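You operate a simulated robot arm through the tools that you are given. There is no shell and no other tool.

Carry out the task below with a simulated robot arm. There is one attempt and no reset: what you move stays moved.

Task
Dry-fit the three ribs and lay the long strip in their notches.
Fine: short rib in slot one, medium in two, long in three; no glue yet.

Only the result counts: the job must be done as asked and must still hold three seconds after the hand-in. Knocking over, shifting, dropping, spilling or breaking anything else fails it.

Robot
A 6-joint arm with a three-finger gripper, fixed in place. Base frame: the origin is on the floor under the middle of its stand, x ahead of it, y to its left, z up. Lengths are in m, angles in rad, forces in N, time in s.
It reaches about 1.213 m from its shoulder. Its first joint turns from -2.897 to 2.897 rad. Payload 4.89 kg.
Tool frame: the origin (TCP) lies between the finger pads and is the grasp point; the fingertips stand 0.03 m ahead of it; z points along the fingers, y is the line along which they close. The gripper opens to 0.164 m; its body begins 0.125 m behind the TCP.
Orientation is that of the tool frame in the base frame, as [roll, pitch, yaw] about the fixed x, y, z axes, in that order (R = Rz(yaw) Ry(pitch) Rx(roll)). With the fingers straight down and closing along the base's y, the tool's x points along the base's -x, its y along +y and its z along -z.

Tools
- The arm moves only by the tool servo_tool. Its argument "steps" is one flat list of numbers, 7 for each row, row after row: the shift along the base's x, y, z in m, then the turn, a rotation vector about the base's x, y, z in rad, then the finger opening in m, from 0 to 0.164. In form: [tx, ty, tz, wx, wy, wz, claw, tx, ty, tz, wx, wy, wz, claw, ...]. A call has 1 to 20 rows; each row shifts and turns the commanded pose from where the row before left it. A row lasts 0.2 s, in which the tool goes at most 0.05 m and 0.15 rad; a call with a longer step from one row to the next is refused whole, and so is a gripper value outside its range. A pose out of reach is approached as far as the arm can. The call stops where the force on the tool passes 40 N (or 10 N more than at its start, if that is more) or the arm is blocked; 0.2 s more then pass. The fingers move at their own pace (about 0.108 m/s each) and stop on an object; they squeeze with about 27 N. The grip force told is the motor's: it shows also when the fingers shut on nothing. Time passes only in rows, and 0.2 s behind the last, so rows that do not move let the fingers close. It gives the time, the measured TCP pose, the force on the tool (base axes), the opening and the grip force at its end, in the units of the frame above (readings bear some noise), with the torque about the TCP (base axes, N m) and any sound that the robot's microphone picked up.
- Cameras (640 x 400 px; columns grow to the right, rows downward): "scene" is fixed at [0.06, -0.5068, 1.521]; the picture's right is [0.29, -0.96, 0.00], its down [-0.56, -0.17, -0.81] and it looks along [0.78, 0.24, -0.58] (base axes); focal length 340 px, centre (320, 200). "wrist" rides on the gripper at [0.076, -0.002, -0.152] in the tool frame; the picture's right is [0.02, 1.00, 0.00], its down [-0.88, 0.02, -0.47] and it looks along [-0.47, 0.01, 0.88] (tool axes); focal length 247 px, centre (320, 200).
- capture(camera): a new picture of that camera. No time passes.
- move_column(by): moves the trunk up (or, below 0, down) by that many m; the arm rides with it, the base frame stays. It gives what a move gives, with no picture.
- measure_at(camera, pixels): for up to 12 pixels [column, row] of the newest picture of that camera ("zoom" is the newest enlarged one), the place [x, y, z] in the base frame of the surface seen there, good to about 0.003 m, but the place of the scene camera against the robot may be out by one fixed shift of up to 0.018 m in any direction. No time passes.
- zoom(camera, box): a new picture of the part [left, top, right, bottom] of that camera's present view, enlarged. No time passes.
- finish_job(): hands the job in; it is judged then, once.

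Leave the gripper open and the arm clear of the work at the hand-in unless told otherwise.

The tools are called after "Request:" as a command line: name --argument value ..., lists and objects as JSON in quotes. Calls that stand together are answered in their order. servo_tool: Moves the arm, as the interface text tells. Its arguments: {"type":"object","properties":{"steps":{"type":"array"}},"required":["steps"]} The other tools are called the same way: move_column (by) moves the trunk up or down; capture (camera) takes a picture; measure_at (camera, pixels) gives the place of the surface under pixels of a picture; zoom (camera, box) takes an enlarged picture of a part of a camera's view; finish_job () hands the job in.

At the start:

```text
time_s: 0.0
position: [0.6201, -0.0451, 1.0083]
tool_rot: [-3.141, 0.002, 3.142]
contact_force: [0.6, 0.4, 0.2]
ft_torque: [-0.01, -0.01, -0.01]
width: 0.1637
finger_force: 0.0
trunk travel left (down, up): [-0.175, 0.215]
```

scene: 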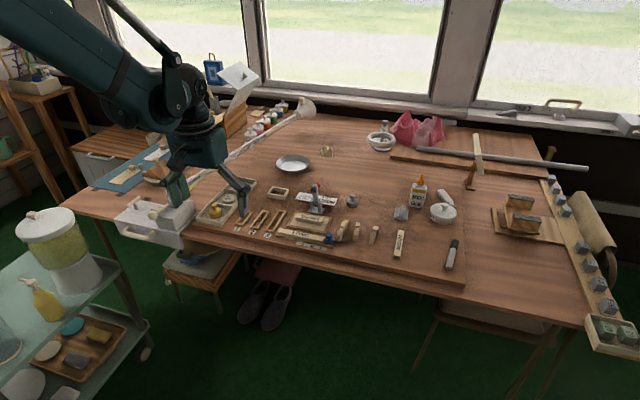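
wrist: 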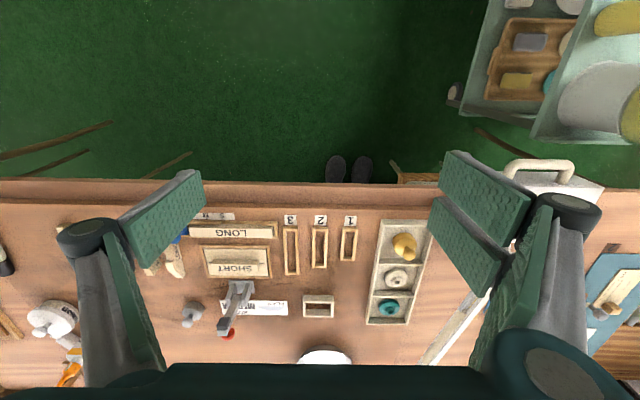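

I see a workbench with slots labelled 1, 2 and 3, and pieces labelled "SHORT" and "LONG" near wrist pixels (240,250). I'll zoom in on both cameras to find the ribs, strip and slots.

Request:
zoom --camera "wrist" --box '[140, 190, 380, 340]'

Request:
zoom --camera "scene" --box '[200, 170, 360, 270]'

Request:
zoom --camera "scene" --box '[320, 170, 480, 270]'

```text
2.67 times, centred on (260, 265) of wrist
```

zoom: 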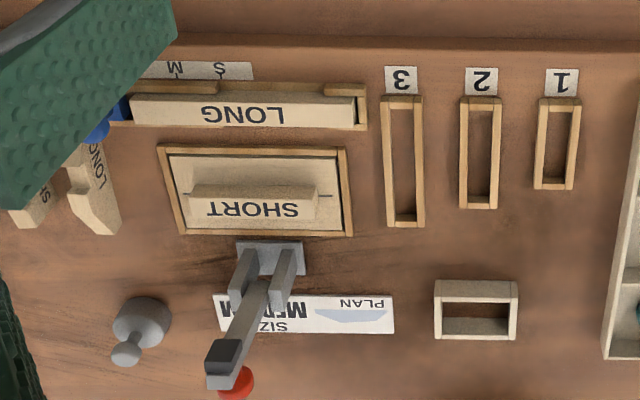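

```text
4.00 times, centred on (280, 220) of scene
```

zoom: 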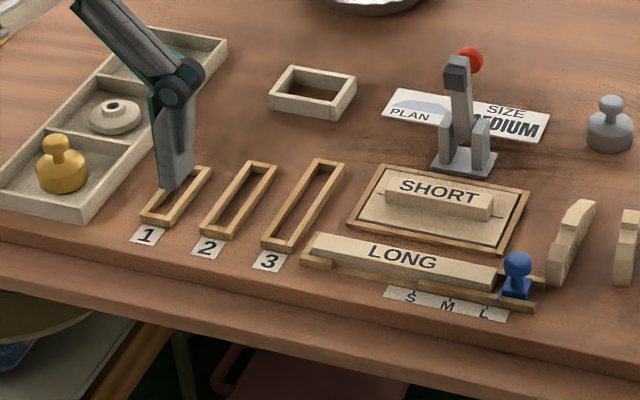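

```text
4.00 times, centred on (400, 220) of scene
```

zoom: 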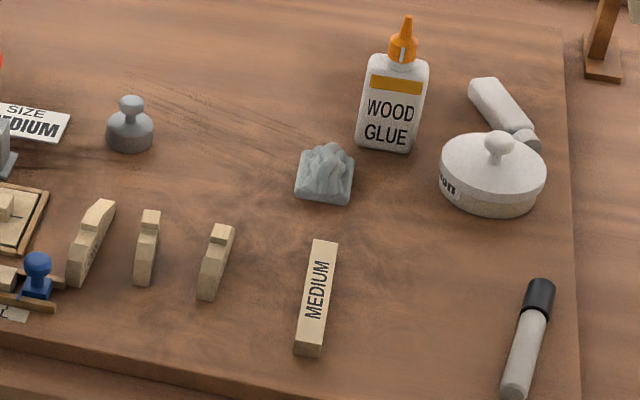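

The slots are frames 1, 2 and 3. Three notched ribs stand right of the LONG fixture, near scene (343,230), (357,232) and (373,235). I'll measure the key points in the scene view before moving the wrist camera over.

Request:
measure_at --camera "zoom" --pixels '[[100, 210], [78, 260], [150, 218], [145, 265], [222, 235], [208, 280], [322, 250], [308, 340], [38, 265], [130, 130], [325, 180], [250, 330]]'

Request:
measure_at --camera "wrist" --pixels '[[291, 250], [320, 247], [349, 245], [231, 232], [237, 267], [172, 262], [350, 220], [318, 307], [240, 310], [191, 313], [260, 215], [300, 330]]'

```text
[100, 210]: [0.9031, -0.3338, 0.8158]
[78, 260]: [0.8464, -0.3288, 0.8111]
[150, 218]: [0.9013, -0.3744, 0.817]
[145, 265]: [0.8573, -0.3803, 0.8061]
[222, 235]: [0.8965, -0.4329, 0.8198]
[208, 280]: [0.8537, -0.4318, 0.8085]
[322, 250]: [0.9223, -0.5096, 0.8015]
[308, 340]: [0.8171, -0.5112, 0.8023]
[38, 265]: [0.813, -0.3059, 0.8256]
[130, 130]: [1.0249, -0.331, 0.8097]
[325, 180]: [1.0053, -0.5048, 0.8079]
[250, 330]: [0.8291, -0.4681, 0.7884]
```

```text
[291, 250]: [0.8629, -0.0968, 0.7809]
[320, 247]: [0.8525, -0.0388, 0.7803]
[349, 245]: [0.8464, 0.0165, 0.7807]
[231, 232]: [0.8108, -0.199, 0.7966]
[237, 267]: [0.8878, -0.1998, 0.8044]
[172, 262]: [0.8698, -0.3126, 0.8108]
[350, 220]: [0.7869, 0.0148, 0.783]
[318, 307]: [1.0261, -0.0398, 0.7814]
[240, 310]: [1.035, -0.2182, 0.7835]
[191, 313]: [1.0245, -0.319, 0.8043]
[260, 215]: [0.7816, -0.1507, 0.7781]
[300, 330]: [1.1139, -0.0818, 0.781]
```

The table top is at about z = 0.780 by the wrist camera; the scene camera reads roughly 0.008 high. I'll move the wrist camera over the ribs at the current height, clear of everything, for a closer look.

Request:
servo_tool --steps '[0.01, -0.045, 0, 0, 0, 0, 0.164, 0.01, -0.045, 0, 0, 0, 0, 0.164, 0.01, -0.045, 0, 0, 0, 0, 0.164, 0.01, -0.045, 0, 0, 0, 0, 0.164, 0.01, -0.045, 0, 0, 0, 0, 0.164, 0.01, -0.045, 0, 0, 0, 0, 0.164, 0.01, -0.045, 0, 0, 0, 0, 0.164, 0, 0, 0, 0, 0, 0, 0.164]'

Request:
capture --camera "wrist"

Request:
zoom --camera "wrist" --box '[220, 140, 420, 265]'

```text
time_s: 1.8
position: [0.6905, -0.3598, 1.0088]
tool_rot: [3.141, 0.0, 3.14]
contact_force: [0.8, 0.2, -0.4]
ft_torque: [0.04, 0.04, 0.01]
width: 0.164
finger_force: 0.0
trunk travel left (down, up): [-0.175, 0.215]
```

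```text
taken
```

wrist: 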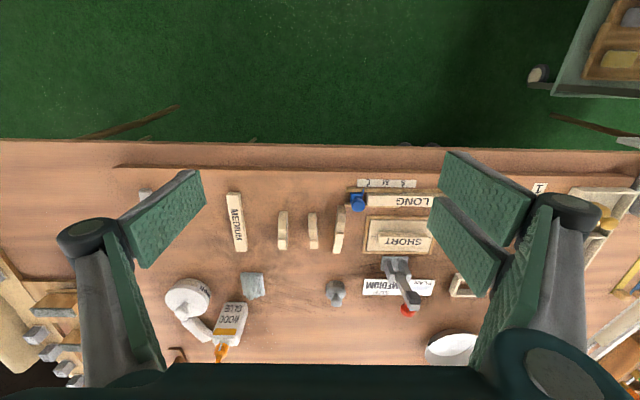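

```text
3.20 times, centred on (320, 202) of wrist
```

zoom: 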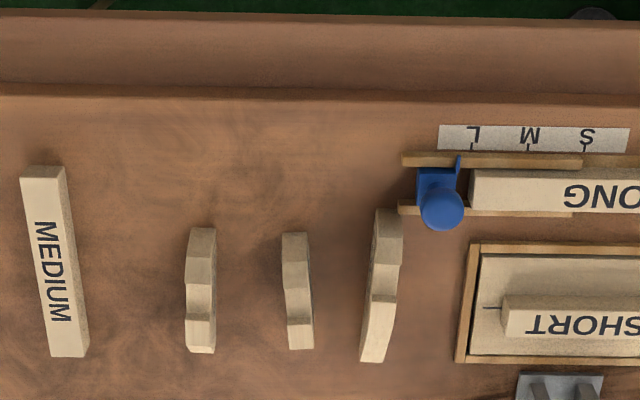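

I need a nearer view of the ribs. I'll go down 0.1 m; at x≈0.69 there is nothing tall under the gripper.

Request:
servo_tool --steps '[0, 0, -0.04, 0, 0, 0, 0.164, 0, 0, -0.04, 0, 0, 0, 0.164, 0, 0, -0.02, 0, 0, 0, 0.164, 0, 0, 0, 0, 0, 0, 0.164]'

Request:
zoom --camera "wrist" --box '[200, 160, 440, 310]'

Request:
capture --camera "wrist"

```text
time_s: 2.8
position: [0.6875, -0.3588, 0.9087]
tool_rot: [-3.141, -0.001, -3.141]
contact_force: [0.3, -1.1, 0.8]
ft_torque: [0.05, 0.04, -0.03]
width: 0.1639
finger_force: 0.0
trunk travel left (down, up): [-0.175, 0.215]
```

```text
2.67 times, centred on (320, 235) of wrist
```

zoom: 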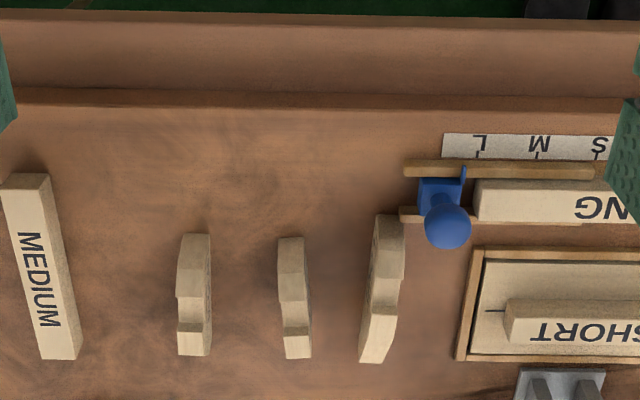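

```text
taken
```

wrist: 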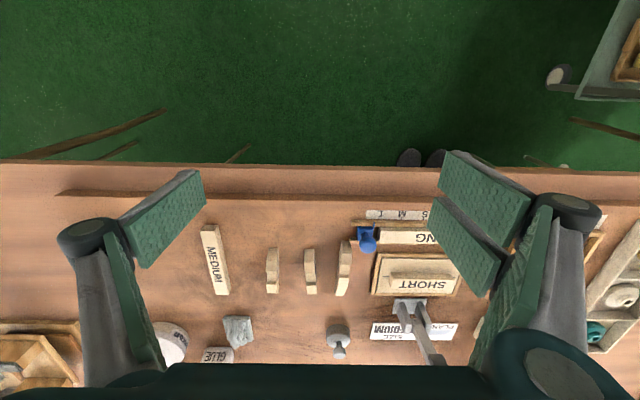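

The ribs sit at wrist (272,270), (310,270) and (343,268). I'll zoom tightly on them to read labels and outline.

Request:
zoom --camera "wrist" --box '[260, 230, 360, 305]'

Request:
measure_at --camera "zoom" --pixels '[[40, 165], [70, 280], [75, 400], [325, 120], [330, 280], [350, 395], [530, 90], [540, 240], [510, 400], [200, 200], [420, 250], [630, 100]]'

```text
5.33 times, centred on (310, 268) of wrist
```

zoom: 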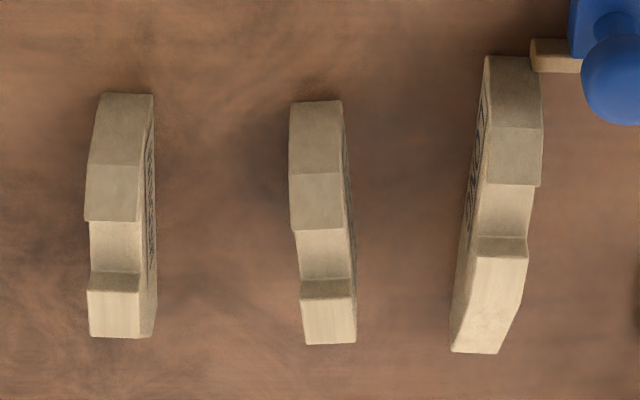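

```text
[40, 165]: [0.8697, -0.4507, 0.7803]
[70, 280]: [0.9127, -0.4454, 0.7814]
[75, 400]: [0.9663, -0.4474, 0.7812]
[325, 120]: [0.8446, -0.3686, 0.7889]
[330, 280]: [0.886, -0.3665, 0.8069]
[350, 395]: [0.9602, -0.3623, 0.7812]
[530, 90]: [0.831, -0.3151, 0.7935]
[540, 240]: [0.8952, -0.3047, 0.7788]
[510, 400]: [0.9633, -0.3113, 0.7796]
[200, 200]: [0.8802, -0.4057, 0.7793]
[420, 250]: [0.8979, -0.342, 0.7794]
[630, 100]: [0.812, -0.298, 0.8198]
```

The long-looking rib (C) is at y≈-0.32, with the other two at y≈-0.367 (B) and y≈-0.43 (A). I want a true top view, so I'll tilt the tool +0.49 rad about y to make the wrist camera look straight down, and move above the ribs at z≈0.97.

Request:
servo_tool --steps '[0.0, -0.003, 0.03, 0, 0.098, 0, 0.164, 0.045, -0.003, 0.03, 0, 0.098, 0, 0.164, 0.045, -0.003, 0, 0, 0.098, 0, 0.164, 0.045, -0.003, 0, 0, 0.098, 0, 0.164, 0.045, -0.003, 0, 0, 0.098, 0, 0.164, 0, 0, 0, 0, 0, 0, 0.164]'

Request:
capture --camera "wrist"

Request:
zoom --camera "wrist" --box '[240, 140, 400, 240]'

```text
refused: row 2 steps farther than a row can; nothing moved
```

```text
taken
```

wrist: 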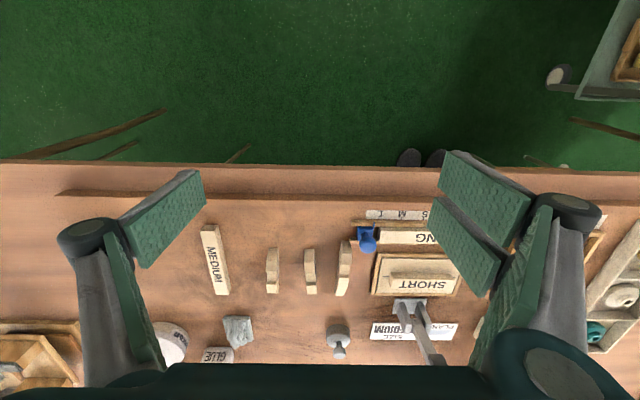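

```text
4.00 times, centred on (320, 190) of wrist
```

zoom: 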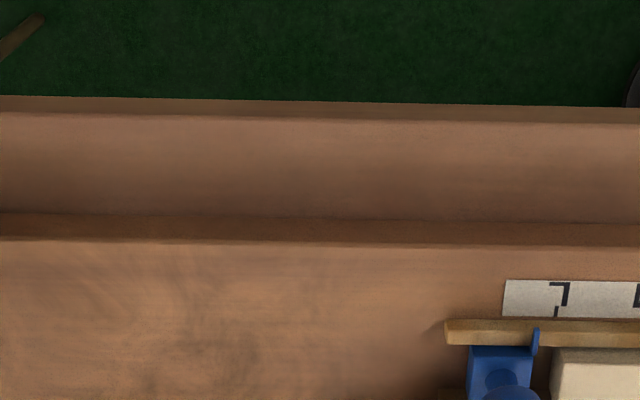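

Row 2 was refused because its combined step exceeded 0.05 m, and nothing moved. I'll resend the same move in smaller steps.

Request:
servo_tool --steps '[0.0, -0.003, 0.035, 0, 0.08, 0, 0.164, 0.03, -0.003, 0.025, 0, 0.082, 0, 0.164, 0.038, -0.003, 0, 0, 0.082, 0, 0.164, 0.038, -0.003, 0, 0, 0.082, 0, 0.164, 0.038, -0.003, 0, 0, 0.082, 0, 0.164, 0.038, 0, 0, 0, 0.082, 0, 0.164, 0, 0, 0, 0, 0, 0, 0.164, 0, 0, 0, 0, 0, 0, 0.164]'

Request:
capture --camera "wrist"

Request:
zoom --camera "wrist" --box '[240, 140, 400, 240]'

```text
time_s: 4.6
position: [0.8702, -0.3758, 0.9678]
tool_rot: [-3.135, -0.478, 3.141]
contact_force: [0.4, 0.0, -0.8]
ft_torque: [-0.01, 0.13, -0.01]
width: 0.1639
finger_force: 0.0
trunk travel left (down, up): [-0.175, 0.215]
```

```text
taken
```

wrist: 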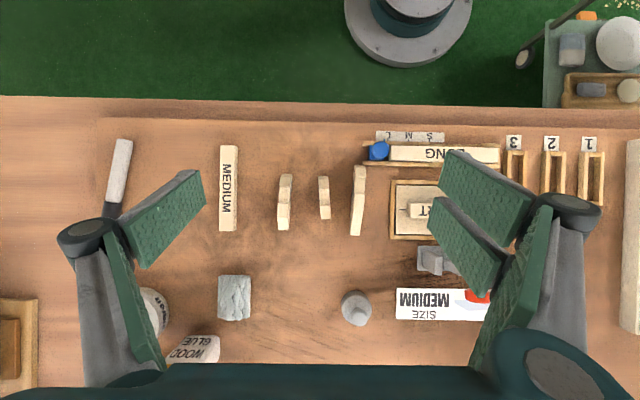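

```text
4.00 times, centred on (320, 190) of wrist
```

zoom: 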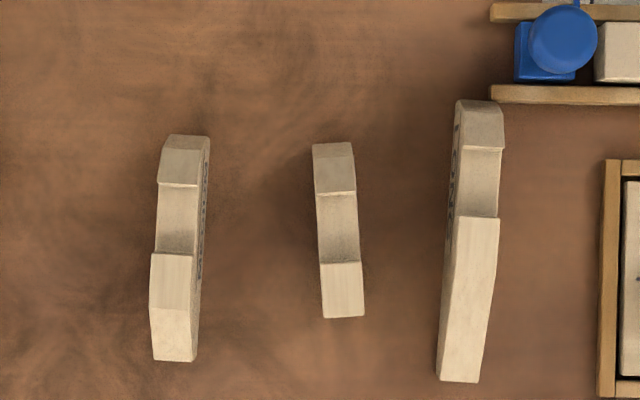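

This top view makes the lengths clear. A (left) is about 74 mm and medium, B (centre) about 57 mm and short, and C (right) about 92 mm and long. All the notches are nearer the front (-x) end. I'll measure rib points here.

Request:
measure_at --camera "zoom" --pixels '[[187, 140], [180, 180], [178, 200], [175, 258], [172, 300], [174, 352], [332, 148], [338, 220], [342, 268], [343, 312], [350, 360], [250, 100]]'

Request:
measure_at --camera "zoom" --pixels '[[480, 104], [482, 143], [478, 180], [472, 222], [470, 280], [458, 376], [505, 200], [440, 220], [550, 95], [545, 65], [562, 35], [610, 300]]'

Request:
zoom --camera "wrist" --box '[270, 160, 370, 240]'

```text
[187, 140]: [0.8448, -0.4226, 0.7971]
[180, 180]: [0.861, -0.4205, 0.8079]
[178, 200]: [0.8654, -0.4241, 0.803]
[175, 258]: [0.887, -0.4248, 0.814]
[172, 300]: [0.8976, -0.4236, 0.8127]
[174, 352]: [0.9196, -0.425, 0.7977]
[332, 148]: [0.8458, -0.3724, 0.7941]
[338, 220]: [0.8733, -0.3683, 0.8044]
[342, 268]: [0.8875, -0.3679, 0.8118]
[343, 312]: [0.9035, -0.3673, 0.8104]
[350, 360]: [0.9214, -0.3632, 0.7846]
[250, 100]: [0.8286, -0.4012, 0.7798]
```

```text
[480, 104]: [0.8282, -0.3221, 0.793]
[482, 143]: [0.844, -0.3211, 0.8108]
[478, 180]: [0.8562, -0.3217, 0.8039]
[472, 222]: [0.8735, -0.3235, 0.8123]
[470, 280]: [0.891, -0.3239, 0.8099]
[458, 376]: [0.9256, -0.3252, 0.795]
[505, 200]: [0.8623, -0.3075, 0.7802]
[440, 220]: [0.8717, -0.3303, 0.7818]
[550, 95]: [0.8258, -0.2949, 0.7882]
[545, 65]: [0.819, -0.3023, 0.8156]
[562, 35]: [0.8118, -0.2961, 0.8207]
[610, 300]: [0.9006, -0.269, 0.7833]
```

```text
5.00 times, centred on (320, 200) of wrist
```

zoom: 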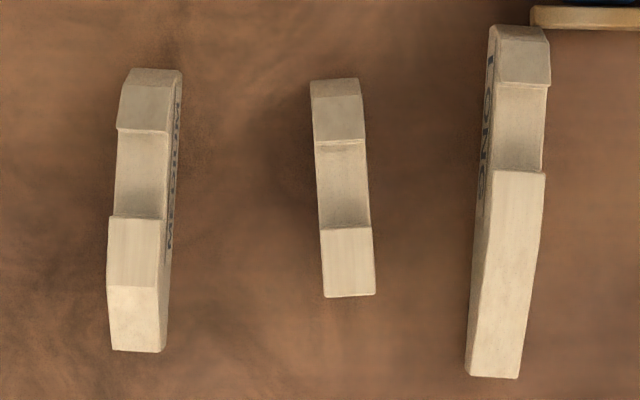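

The labels confirm it: A reads MEDIUM, C reads LONG, so B is SHORT. The yaws look like about -0.06 (A), +0.07 (B) and -0.06 (C). Rib tops are at z≈0.812, notch floors at about 0.804 and the table at about 0.780. Next I'll take the same top view over the slots.

Request:
servo_tool --steps '[0, 0.042, 0.02, 0, 0, 0, 0.164, 0, 0.045, 0, 0, 0, 0, 0.164, 0, 0.045, 0, 0, 0, 0, 0.164, 0, 0.045, 0, 0, 0, 0, 0.164, 0, 0.045, 0, 0, 0, 0, 0.164, -0.005, 0.045, 0, 0, 0, 0, 0.164, -0.005, 0.045, 0, 0, 0, 0, 0.164, 0, 0.024, -0.02, 0, 0.012, 0, 0.164, 0, 0, 0, 0, 0, 0, 0.164, 0, 0, 0, 0, 0, 0, 0.164]'

Request:
capture --camera "wrist"

Request:
zoom --camera "wrist" --box '[240, 140, 400, 240]'

```text
time_s: 6.8
position: [0.8598, -0.0376, 0.9698]
tool_rot: [-3.141, -0.44, -3.141]
contact_force: [0.5, 0.6, 0.1]
ft_torque: [-0.03, -0.01, 0.03]
width: 0.1639
finger_force: 0.1
out of reach, approached as far as the arm can: row 8
trunk travel left (down, up): [-0.175, 0.215]
```

```text
taken
```

wrist: 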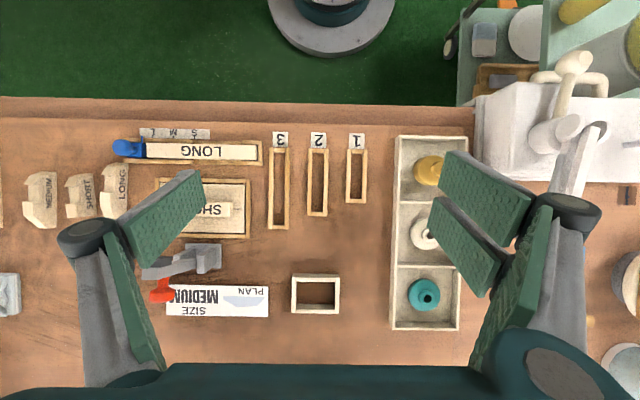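

```text
4.00 times, centred on (320, 190) of wrist
```

zoom: 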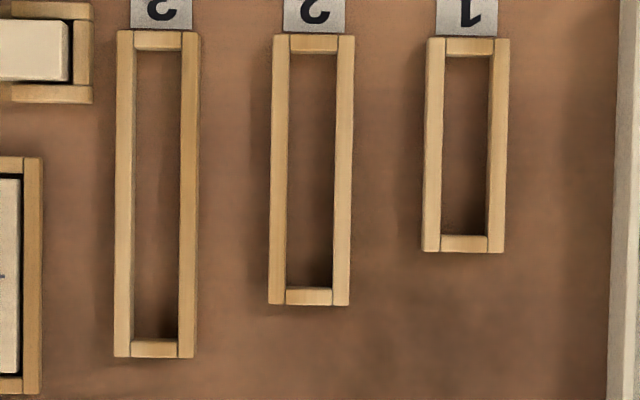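

All three rib labels (MEDIUM, SHORT, LONG) now show on their sides, and slots 3, 2 and 1 are seen from above. I'll measure the wall tops of each slot in the zoom.

Request:
measure_at --camera "zoom" --pixels '[[124, 190], [189, 190], [157, 40], [155, 348], [280, 170], [343, 170], [313, 43], [309, 296], [433, 145], [497, 145], [467, 47], [464, 243]]'

Request:
measure_at --camera "zoom" --pixels '[[157, 190], [312, 170], [465, 145], [157, 100], [312, 100], [465, 100], [135, 190], [180, 190], [289, 170], [333, 170], [444, 145], [488, 145]]'

Request:
zoom --camera "wrist" --box '[100, 120, 280, 250]'

```text
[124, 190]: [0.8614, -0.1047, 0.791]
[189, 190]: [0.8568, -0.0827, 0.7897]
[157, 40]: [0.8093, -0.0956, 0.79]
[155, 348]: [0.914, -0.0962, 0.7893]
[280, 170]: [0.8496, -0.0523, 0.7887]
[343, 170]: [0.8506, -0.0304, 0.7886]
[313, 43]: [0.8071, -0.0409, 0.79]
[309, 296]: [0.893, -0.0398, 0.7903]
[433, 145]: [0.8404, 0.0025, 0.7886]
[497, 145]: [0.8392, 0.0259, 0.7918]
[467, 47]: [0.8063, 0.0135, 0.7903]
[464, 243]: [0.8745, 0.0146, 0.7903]
```

```text
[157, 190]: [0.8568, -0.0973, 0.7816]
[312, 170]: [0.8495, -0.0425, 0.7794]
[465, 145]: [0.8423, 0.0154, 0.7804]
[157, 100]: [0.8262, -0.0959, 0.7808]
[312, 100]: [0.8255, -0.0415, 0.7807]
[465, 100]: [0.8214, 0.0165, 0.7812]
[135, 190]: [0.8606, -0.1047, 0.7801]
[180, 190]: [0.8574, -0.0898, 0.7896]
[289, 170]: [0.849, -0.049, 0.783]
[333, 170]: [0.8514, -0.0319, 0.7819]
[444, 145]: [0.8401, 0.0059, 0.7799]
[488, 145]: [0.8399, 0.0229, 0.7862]
```

```text
3.08 times, centred on (190, 185) of wrist
```

zoom: 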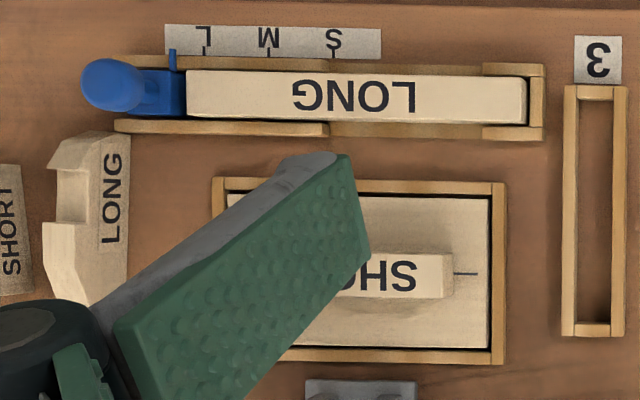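

The slots are aligned with base x, with front walls at x≈0.807. Their centre-lines are at y≈-0.094 (slot 3), -0.041 (slot 2) and +0.014 (slot 1). Walls top out at z≈0.790 and the inner width is about 16.5 mm. Next I'll check finger thickness from the scene camera and look at the rest of the LONG strip fixture.

Request:
zoom --camera "scene" --box '[160, 110, 360, 235]'

Request:
measure_at --camera "wrist" --pixels '[[155, 150], [200, 150], [245, 152], [253, 152], [258, 152], [200, 162], [250, 162], [205, 145], [140, 133], [128, 147], [245, 185], [210, 210]]'

```text
3.20 times, centred on (260, 172) of scene
```

zoom: 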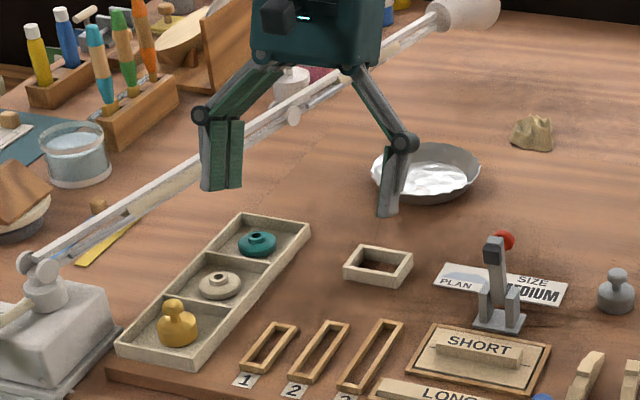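

```text
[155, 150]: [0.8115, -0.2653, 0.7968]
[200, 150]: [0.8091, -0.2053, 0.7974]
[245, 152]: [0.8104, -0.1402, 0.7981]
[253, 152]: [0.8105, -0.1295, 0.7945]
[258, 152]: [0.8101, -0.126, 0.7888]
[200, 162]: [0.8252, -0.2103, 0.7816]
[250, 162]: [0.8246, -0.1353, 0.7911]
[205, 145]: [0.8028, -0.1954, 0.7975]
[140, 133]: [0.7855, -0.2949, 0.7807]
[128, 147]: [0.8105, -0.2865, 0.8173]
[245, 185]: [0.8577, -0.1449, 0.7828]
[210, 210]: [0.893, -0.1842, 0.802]
```

The LONG strip lies in the channel at x≈0.8095, y≈-0.275 to -0.13, with its top at z≈0.797. Its 150 mm length spans all three slots. I'll bring the tool back to vertical, then travel over rib A (medium), setting the opening to 0.036 for the tight gaps.

Request:
servo_tool --steps '[0, 0, 0.01, 0, -0.1, 0, 0.164, 0, -0.03, 0.01, 0, -0.1, 0, 0.164, 0, -0.04, 0, 0, -0.12, 0, 0.12, 0, -0.04, 0, 0, -0.12, 0, 0.09, 0, -0.045, 0, 0, 0, 0, 0.06, 0.005, -0.045, 0, 0, 0, 0, 0.036, 0.01, -0.045, 0, 0, 0, 0, 0.036, 0.01, -0.045, 0, 0, 0, 0, 0.036, 0, -0.045, 0, 0, 0, 0, 0.036, 0, -0.045, -0.01, 0, 0, 0, 0.036, 0, -0.006, -0.03, 0, 0, -0.04, 0.036, 0, 0, -0.03, 0, 0, 0, 0.036, 0, 0, 0, 0, 0, 0, 0.036, 0, 0, 0, 0, 0, 0, 0.036]'

Request:
capture --camera "wrist"

Request:
zoom --camera "wrist" --box '[220, 130, 420, 255]'

Request:
zoom --camera "scene" --box '[280, 130, 440, 260]'

```text
time_s: 9.8
position: [0.8836, -0.4252, 0.9177]
tool_rot: [-3.141, -0.002, 3.101]
contact_force: [0.2, -0.2, -0.2]
ft_torque: [0.01, 0.04, 0.01]
width: 0.0361
finger_force: 0.1
trunk travel left (down, up): [-0.175, 0.215]
```

```text
taken
```

wrist: 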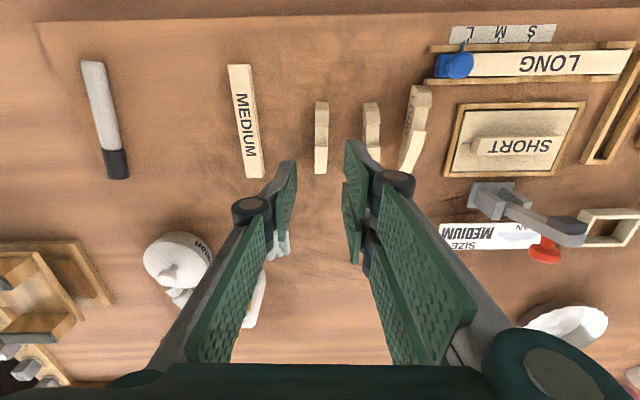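

```text
3.20 times, centred on (320, 192) of wrist
```

zoom: 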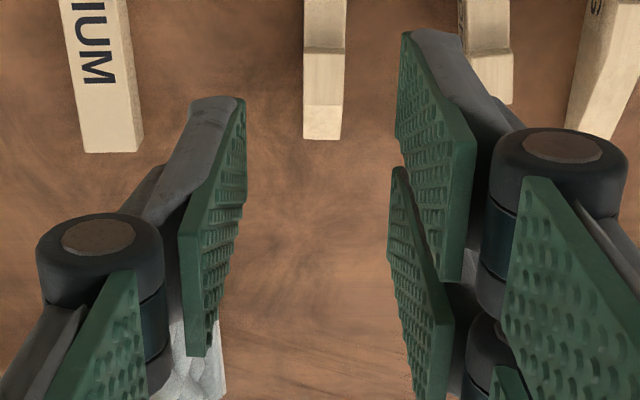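

```text
3.08 times, centred on (360, 195) of scene
```

zoom: 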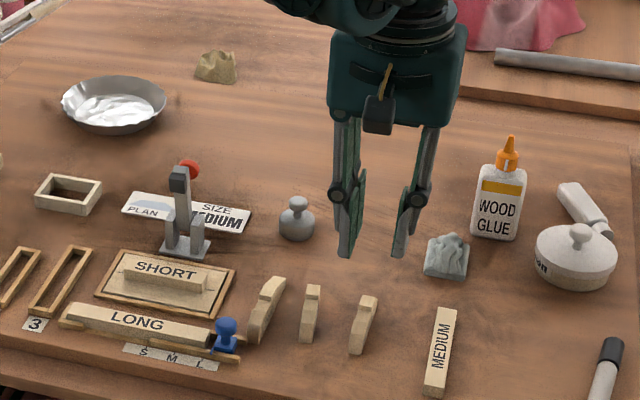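

Rib A is centred between the pads (rib centre near column 321, TCP column about 320.5), and the yaw matches. Before descending I'll check the heights of the glue bottle and the grey lump near the gripper body.

Request:
measure_at --camera "zoom" --pixels '[[509, 140], [498, 210], [445, 242], [576, 232], [188, 168], [296, 203], [178, 180], [440, 350], [362, 305], [310, 300], [225, 325], [270, 285]]'

Request:
servo_tool --steps '[0, 0, -0.03, 0, 0, 0, 0.036, 0, 0, -0.03, 0, 0, 0, 0.036, 0, 0, -0.02, 0, 0, 0, 0.036, 0, 0, 0, 0, 0, 0, 0.036]'

Request:
capture --camera "wrist"

Request:
zoom --camera "scene" --box '[280, 130, 440, 260]'

```text
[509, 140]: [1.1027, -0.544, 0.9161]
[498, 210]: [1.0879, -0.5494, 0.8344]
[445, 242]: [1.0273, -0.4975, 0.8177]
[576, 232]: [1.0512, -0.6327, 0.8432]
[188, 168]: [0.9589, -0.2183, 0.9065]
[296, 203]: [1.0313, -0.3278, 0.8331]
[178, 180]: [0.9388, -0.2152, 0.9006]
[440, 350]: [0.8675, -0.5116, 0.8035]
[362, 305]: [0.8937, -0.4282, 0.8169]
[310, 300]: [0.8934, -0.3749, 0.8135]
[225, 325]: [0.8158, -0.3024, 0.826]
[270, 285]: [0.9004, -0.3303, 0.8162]
```

```text
time_s: 10.8
position: [0.8841, -0.4261, 0.8365]
tool_rot: [-3.139, 0.001, 3.102]
contact_force: [0.3, 0.3, -0.1]
ft_torque: [-0.01, 0.05, 0.01]
width: 0.0361
finger_force: 0.1
trunk travel left (down, up): [-0.175, 0.215]
```

```text
taken
```

wrist: 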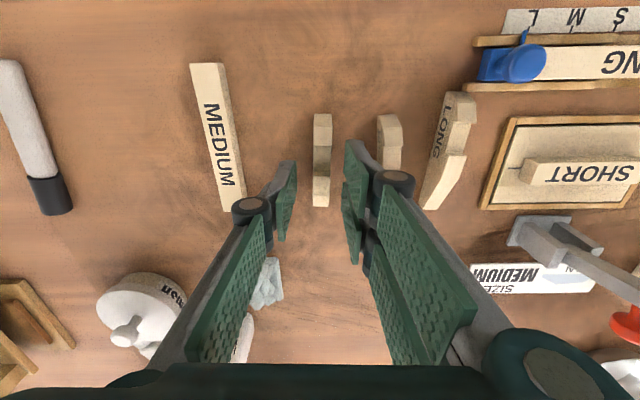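

```text
3.08 times, centred on (360, 195) of scene
```

zoom: 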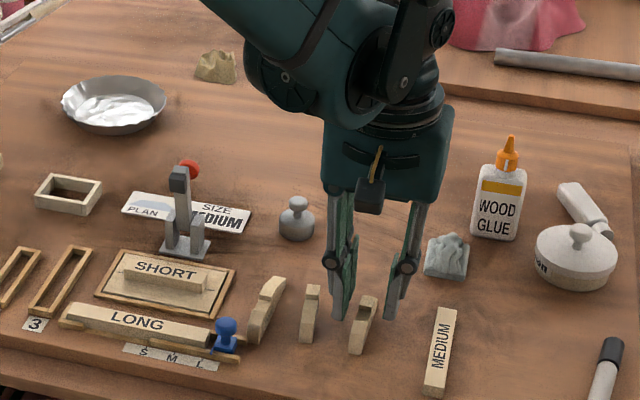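

Rib A is cleanly between the pads. The clamp lever tip reaches about z = 0.90 near (0.95, -0.21), so I'll stay high there. Now I'll lower until the tips are about 11 mm above the table (TCP 0.821), then close.

Request:
servo_tool --steps '[0, 0.001, -0.008, 0, 0, 0, 0.036, 0, 0, -0.0075, 0, 0, 0, 0.036, 0, 0, 0, 0, 0, 0, 0.036]'

Request:
capture --camera "wrist"

Request:
zoom --camera "wrist" --box '[240, 110, 400, 240]'

```text
time_s: 11.6
position: [0.8858, -0.4228, 0.8221]
tool_rot: [-3.141, -0.001, 3.103]
contact_force: [-0.6, -0.4, -0.8]
ft_torque: [0.0, 0.01, 0.01]
width: 0.0361
finger_force: 0.1
trunk travel left (down, up): [-0.175, 0.215]
```

```text
taken
```

wrist: 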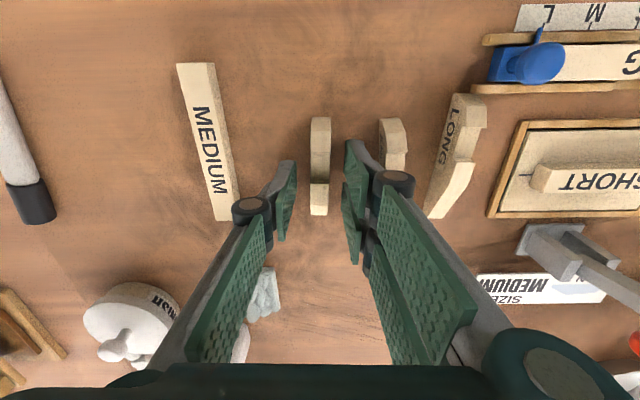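

```text
3.08 times, centred on (320, 175) of wrist
```

zoom: 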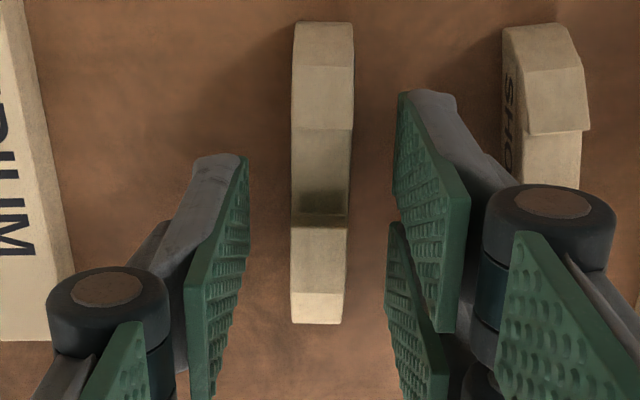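

Rib A runs straight between the pads. I'll close on it now.

Request:
servo_tool --steps '[0, 0, 0, 0, 0, 0, 0.0, 0, 0, 0, 0, 0, 0, 0.0, 0, 0, 0, 0, 0, 0, 0.0]'

Request:
capture --camera "wrist"

Request:
zoom --camera "wrist" --box '[240, 110, 400, 240]'

```text
time_s: 12.4
position: [0.8861, -0.4236, 0.8223]
tool_rot: [-3.141, -0.001, 3.103]
contact_force: [-0.5, 1.2, -0.1]
ft_torque: [0.0, 0.01, 0.0]
width: 0.0133
finger_force: 13.7
trunk travel left (down, up): [-0.175, 0.215]
```

```text
taken
```

wrist: 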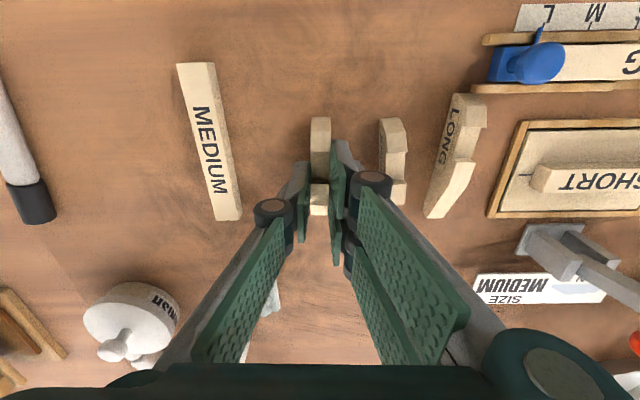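

```text
3.08 times, centred on (320, 175) of wrist
```

zoom: 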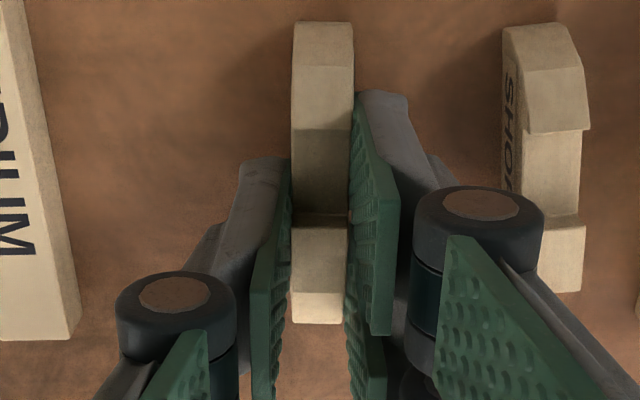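

The grip is good at 13.3 mm with 13.7 N. I'll lift 0.125 m, square the yaw, shift to x≈0.855 (away from the clamp lever), and carry to above slot 2 at y≈-0.041.

Request:
servo_tool --steps '[0, 0, 0.01, 0, 0, 0, 0.0, 0, 0, 0.025, 0, 0, 0, 0.0, 0, 0, 0.04, 0, 0, 0, 0.0, -0.01, 0, 0.04, 0, 0, 0.02, 0.0, -0.02, 0.02, 0.02, 0, 0, 0.019, 0.0, -0.001, 0.04, 0, 0, 0, 0, 0.0, 0, 0.045, 0, 0, 0, 0, 0.0, 0, 0.045, 0, 0, 0, 0, 0.0, 0, 0.045, 0, 0, 0, 0, 0.0, 0, 0.045, 0, 0, 0, 0, 0.0, 0, 0.045, 0, 0, 0, 0, 0.0, 0, 0.045, 0, 0, 0, 0, 0.0, 0, 0.045, -0.01, 0, 0, 0, 0.0, 0, 0.0075, -0.035, 0, 0, 0, 0.0, 0, 0, -0.02, 0, 0, 0, 0.0, 0, 0, 0, 0, 0, 0, 0.0]'

Request:
capture --camera "wrist"

Request:
zoom --camera "wrist" --box '[240, 90, 400, 220]'

Request:
zoom --camera "scene" --box '[180, 130, 340, 260]'

```text
time_s: 15.8
position: [0.855, -0.0408, 0.8928]
tool_rot: [-3.141, 0.0, 3.14]
contact_force: [0.8, 0.5, 0.0]
ft_torque: [-0.04, 0.05, 0.02]
width: 0.0132
finger_force: 14.1
trunk travel left (down, up): [-0.175, 0.215]
```

```text
taken
```

wrist: 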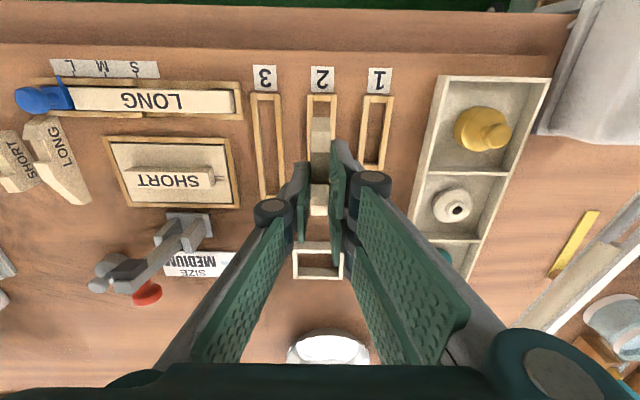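

```text
3.08 times, centred on (320, 155) of wrist
```

zoom: 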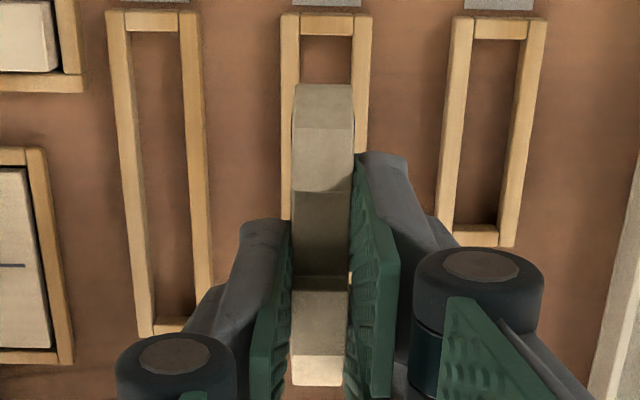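

```text
3.08 times, centred on (260, 195) of scene
```

zoom: 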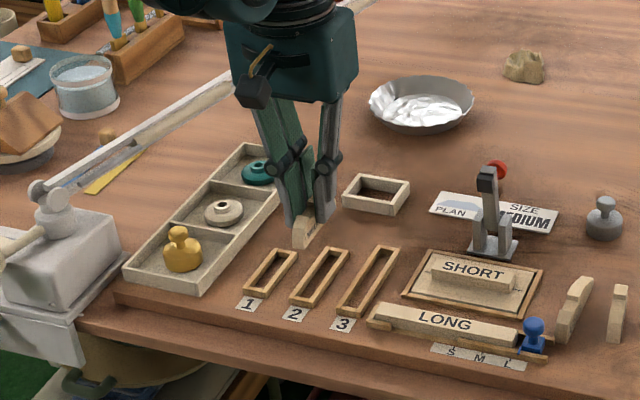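

Rib A is over slot 2 and parallel to it. Comparing its front edge (zoom row 86) with the slot's front inner edge (row 35), I need about -2.5 mm in x and +1 mm in y. I'll correct and descend until the rib bottom is just above the walls, then recheck.

Request:
servo_tool --steps '[-0.0025, 0.001, -0.02, 0, 0, 0, 0.0, 0, 0, -0.02, 0, 0, 0, 0.0, 0, 0, -0.013, 0, 0, 0, 0.0, 0, 0, 0, 0, 0, 0, 0.0]'

Request:
zoom --camera "wrist" --box '[260, 90, 380, 190]'

Request:
zoom --camera "scene" --box '[220, 170, 320, 250]'

```text
time_s: 16.8
position: [0.8514, -0.0414, 0.8398]
tool_rot: [-3.139, 0.0, 3.141]
contact_force: [-0.5, -0.4, 0.0]
ft_torque: [0.02, -0.01, 0.0]
width: 0.0132
finger_force: 14.1
trunk travel left (down, up): [-0.175, 0.215]
```

```text
4.00 times, centred on (320, 140) of wrist
```

zoom: 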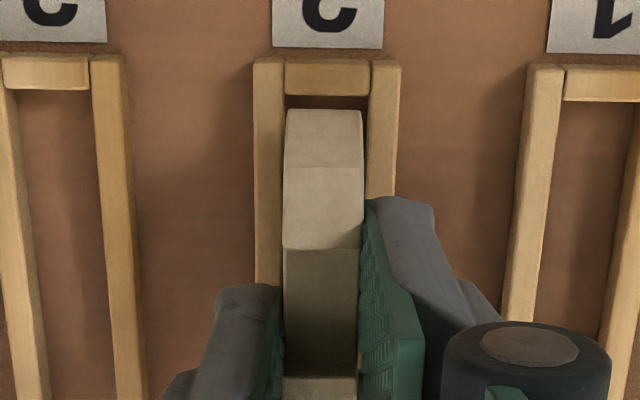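

```text
5.00 times, centred on (270, 210) of scene
```

zoom: 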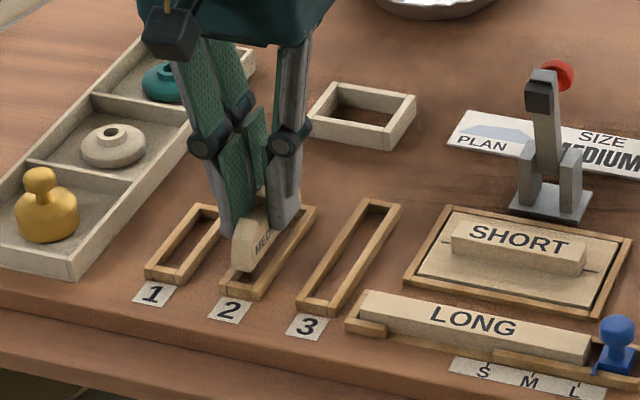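

The rib is inside the slot opening with about 1.5 mm front clearance and close to centred. I'll nudge +0.5 mm in y and lower it into the slot in small steps, watching the force.

Request:
servo_tool --steps '[0, 0.0005, -0.004, 0, 0, 0, 0.0, 0, 0, -0.004, 0, 0, 0, 0.0, 0, 0, -0.004, 0, 0, 0, 0.0, 0, 0, 0, 0, 0, 0, 0.0]'

Request:
zoom --camera "wrist" --box '[260, 90, 380, 190]'

Request:
zoom --camera "scene" --box '[220, 190, 300, 250]'

```text
time_s: 17.8
position: [0.8514, -0.0398, 0.8261]
tool_rot: [-3.14, 0.0, 3.14]
contact_force: [-0.2, 0.2, 0.2]
ft_torque: [0.0, 0.0, 0.0]
width: 0.0131
finger_force: 14.4
trunk travel left (down, up): [-0.175, 0.215]
```

```text
4.00 times, centred on (320, 140) of wrist
```

zoom: 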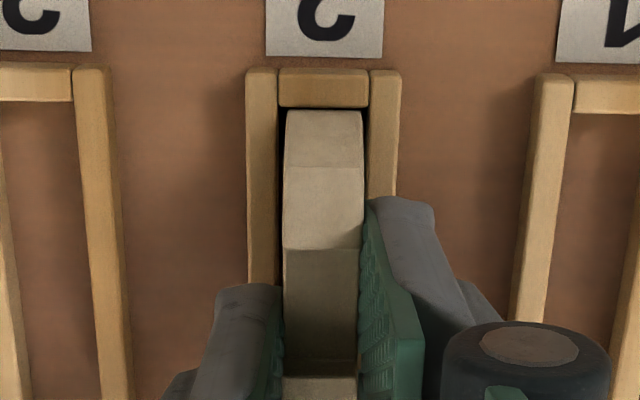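

```text
6.67 times, centred on (260, 220) of scene
```

zoom: 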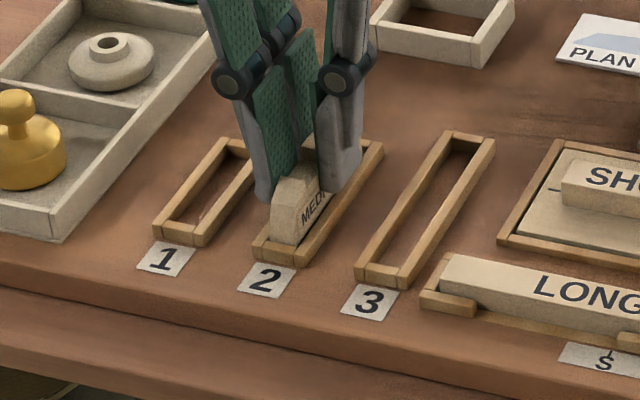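

No contact force, and the rib is inside the slot with gaps both sides. I'll lower the last 3 mm and open to 0.034.

Request:
servo_tool --steps '[0, 0, -0.003, 0, 0, 0, 0.0, 0, 0, 0, 0, 0, 0, 0.0, 0, 0, 0, 0, 0, 0, 0.034, 0, 0, 0, 0, 0, 0, 0.034]'

Request:
zoom --camera "wrist" --box '[240, 90, 400, 220]'

```text
time_s: 18.8
position: [0.8519, -0.0395, 0.8244]
tool_rot: [-3.14, 0.001, 3.142]
contact_force: [0.3, -0.6, 0.1]
ft_torque: [0.0, 0.01, -0.04]
width: 0.0339
finger_force: 0.1
trunk travel left (down, up): [-0.175, 0.215]
```

```text
3.08 times, centred on (320, 155) of wrist
```

zoom: 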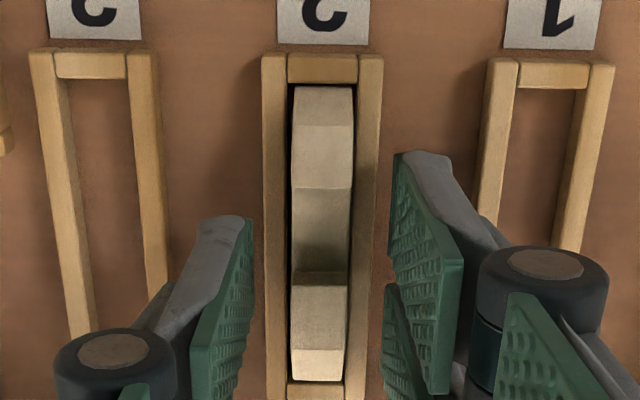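

Rib A (medium) is seated in slot 2 with small gaps all round. I'll lift straight up, then carry over to rib B (short) at about (0.877, -0.369) with the tool yawed +0.085 and the opening at 0.028.

Request:
servo_tool --steps '[0, 0, 0.02, 0, 0, 0, 0.034, 0, 0, 0.04, 0, 0, 0, 0.034, 0, 0, 0.04, 0, 0, 0, 0.034, 0, -0.02, 0.02, 0, 0, 0, 0.034, 0, -0.045, 0, 0, 0, 0, 0.034, 0, -0.045, 0, 0, 0, 0, 0.034, 0, -0.045, 0, 0, 0, 0, 0.034, 0, -0.045, 0, 0, 0, 0, 0.034, 0.005, -0.045, 0, 0, 0, 0, 0.034, 0.01, -0.045, 0, 0, 0, 0.04, 0.028, 0.01, -0.037, 0, 0, 0, 0.045, 0.028, 0, -0.002, -0.03, 0, 0, 0, 0.028, 0, 0, -0.02, 0, 0, 0, 0.028, 0, 0, 0, 0, 0, 0, 0.028]'

Request:
capture --camera "wrist"

Request:
zoom --camera "wrist" --box '[240, 90, 400, 220]'

```text
time_s: 21.8
position: [0.8778, -0.3682, 0.896]
tool_rot: [-3.141, 0.0, -3.058]
contact_force: [0.0, 0.1, 0.3]
ft_torque: [0.01, 0.0, -0.05]
width: 0.028
finger_force: 0.0
trunk travel left (down, up): [-0.175, 0.215]
```

```text
taken
```

wrist: 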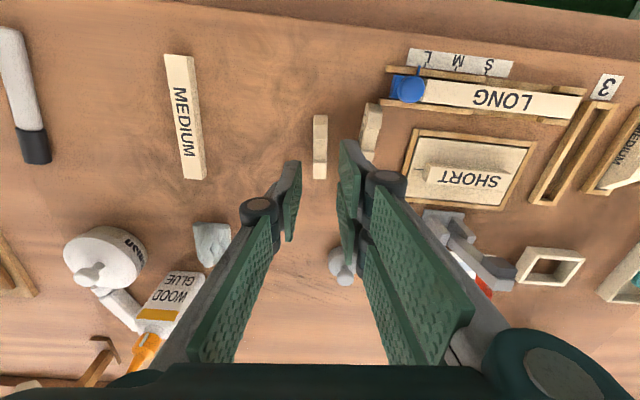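

```text
3.08 times, centred on (320, 155) of wrist
```

zoom: 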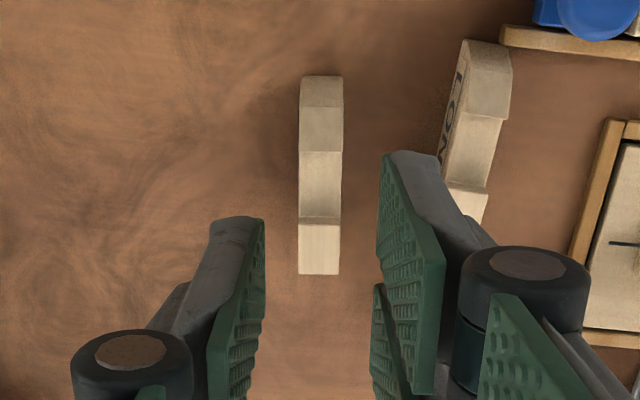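

Rib B is aligned with the tool yaw and centred. I'll shift 1.5 mm toward -y for more margin from rib C, descend until the tips are level with the rib tops, and look again.

Request:
servo_tool --steps '[0, -0.0015, -0.025, 0, 0, 0, 0.028, 0, 0, -0.025, 0, 0, 0, 0.028, 0, 0, 0, 0, 0, 0, 0.028]'

Request:
capture --camera "wrist"

Request:
zoom --camera "wrist" --box '[240, 90, 400, 220]'

Request:
zoom --camera "scene" --box '[310, 180, 410, 260]'

```text
time_s: 22.6
position: [0.8778, -0.3696, 0.8442]
tool_rot: [-3.139, 0.001, -3.057]
contact_force: [-0.4, 0.3, -0.6]
ft_torque: [0.0, -0.05, 0.01]
width: 0.0279
finger_force: 0.0
trunk travel left (down, up): [-0.175, 0.215]
```

```text
taken
```

wrist: 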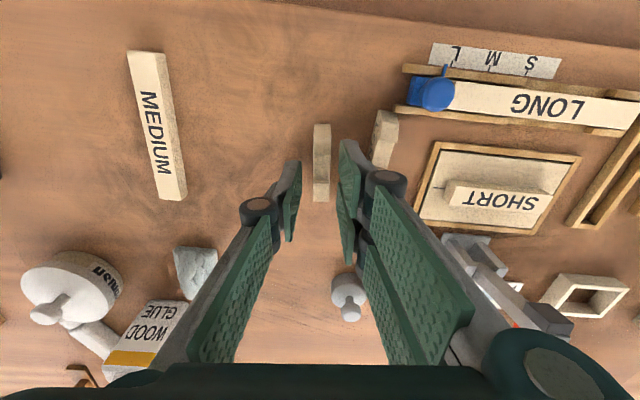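

```text
3.08 times, centred on (320, 155) of wrist
```

zoom: 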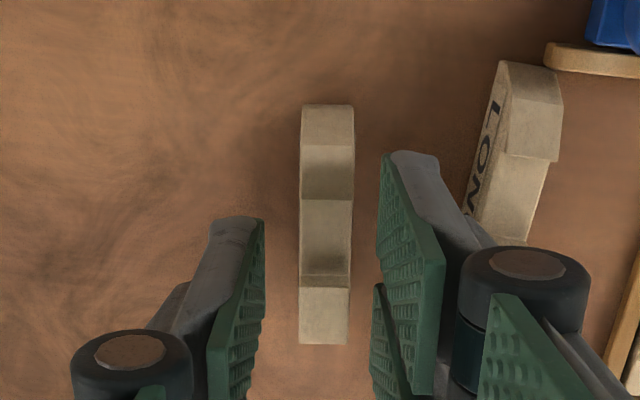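

```text
5.00 times, centred on (360, 220) of scene
```

zoom: 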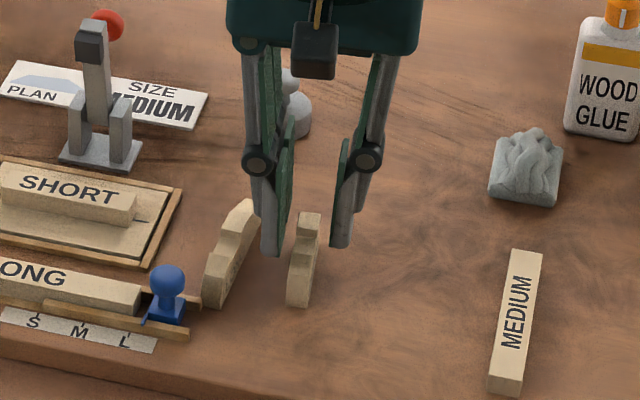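

There is visible clearance between the right-hand fingers and rib C. I'll lower the final 22 mm and check the force before closing.

Request:
servo_tool --steps '[0, 0, -0.008, 0, 0, 0, 0.028, 0, 0, -0.007, 0, 0, 0, 0.028, 0, 0, -0.007, 0, 0, 0, 0.028, 0, 0, 0, 0, 0, 0, 0.028]'

Request:
zoom --camera "wrist" --box '[240, 90, 400, 220]'

```text
time_s: 23.6
position: [0.8763, -0.3711, 0.8228]
tool_rot: [-3.141, 0.001, -3.058]
contact_force: [0.1, 0.0, -0.6]
ft_torque: [0.01, -0.02, 0.0]
width: 0.0281
finger_force: 0.0
trunk travel left (down, up): [-0.175, 0.215]
```

```text
3.08 times, centred on (320, 155) of wrist
```

zoom: 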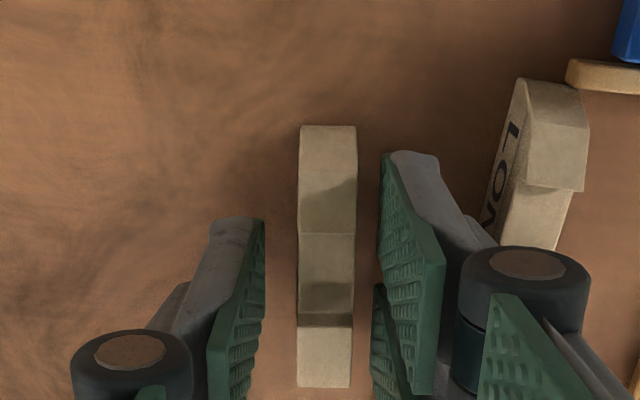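

Clear on both sides with no contact force. Closing on rib B now, then lifting it 10 mm straight up.

Request:
servo_tool --steps '[0, 0, 0, 0, 0, 0, 0.0, 0, 0, 0, 0, 0, 0, 0.0, 0, 0, 0, 0, 0, 0, 0.0, 0, 0, 0.01, 0, 0, 0, 0.0, 0, 0, 0, 0, 0, 0, 0.0]'

Request:
zoom --camera "wrist" --box '[240, 90, 400, 220]'

```text
time_s: 24.8
position: [0.8777, -0.3701, 0.8332]
tool_rot: [-3.139, 0.001, -3.058]
contact_force: [-0.3, 0.0, 0.4]
ft_torque: [0.02, -0.03, 0.0]
width: 0.0131
finger_force: 14.0
trunk travel left (down, up): [-0.175, 0.215]
```

```text
3.08 times, centred on (320, 155) of wrist
```

zoom: 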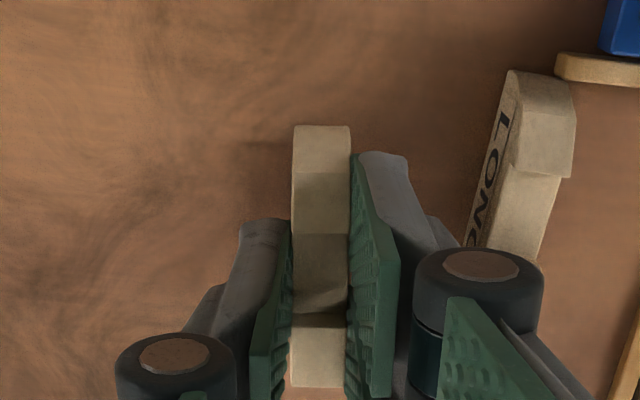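

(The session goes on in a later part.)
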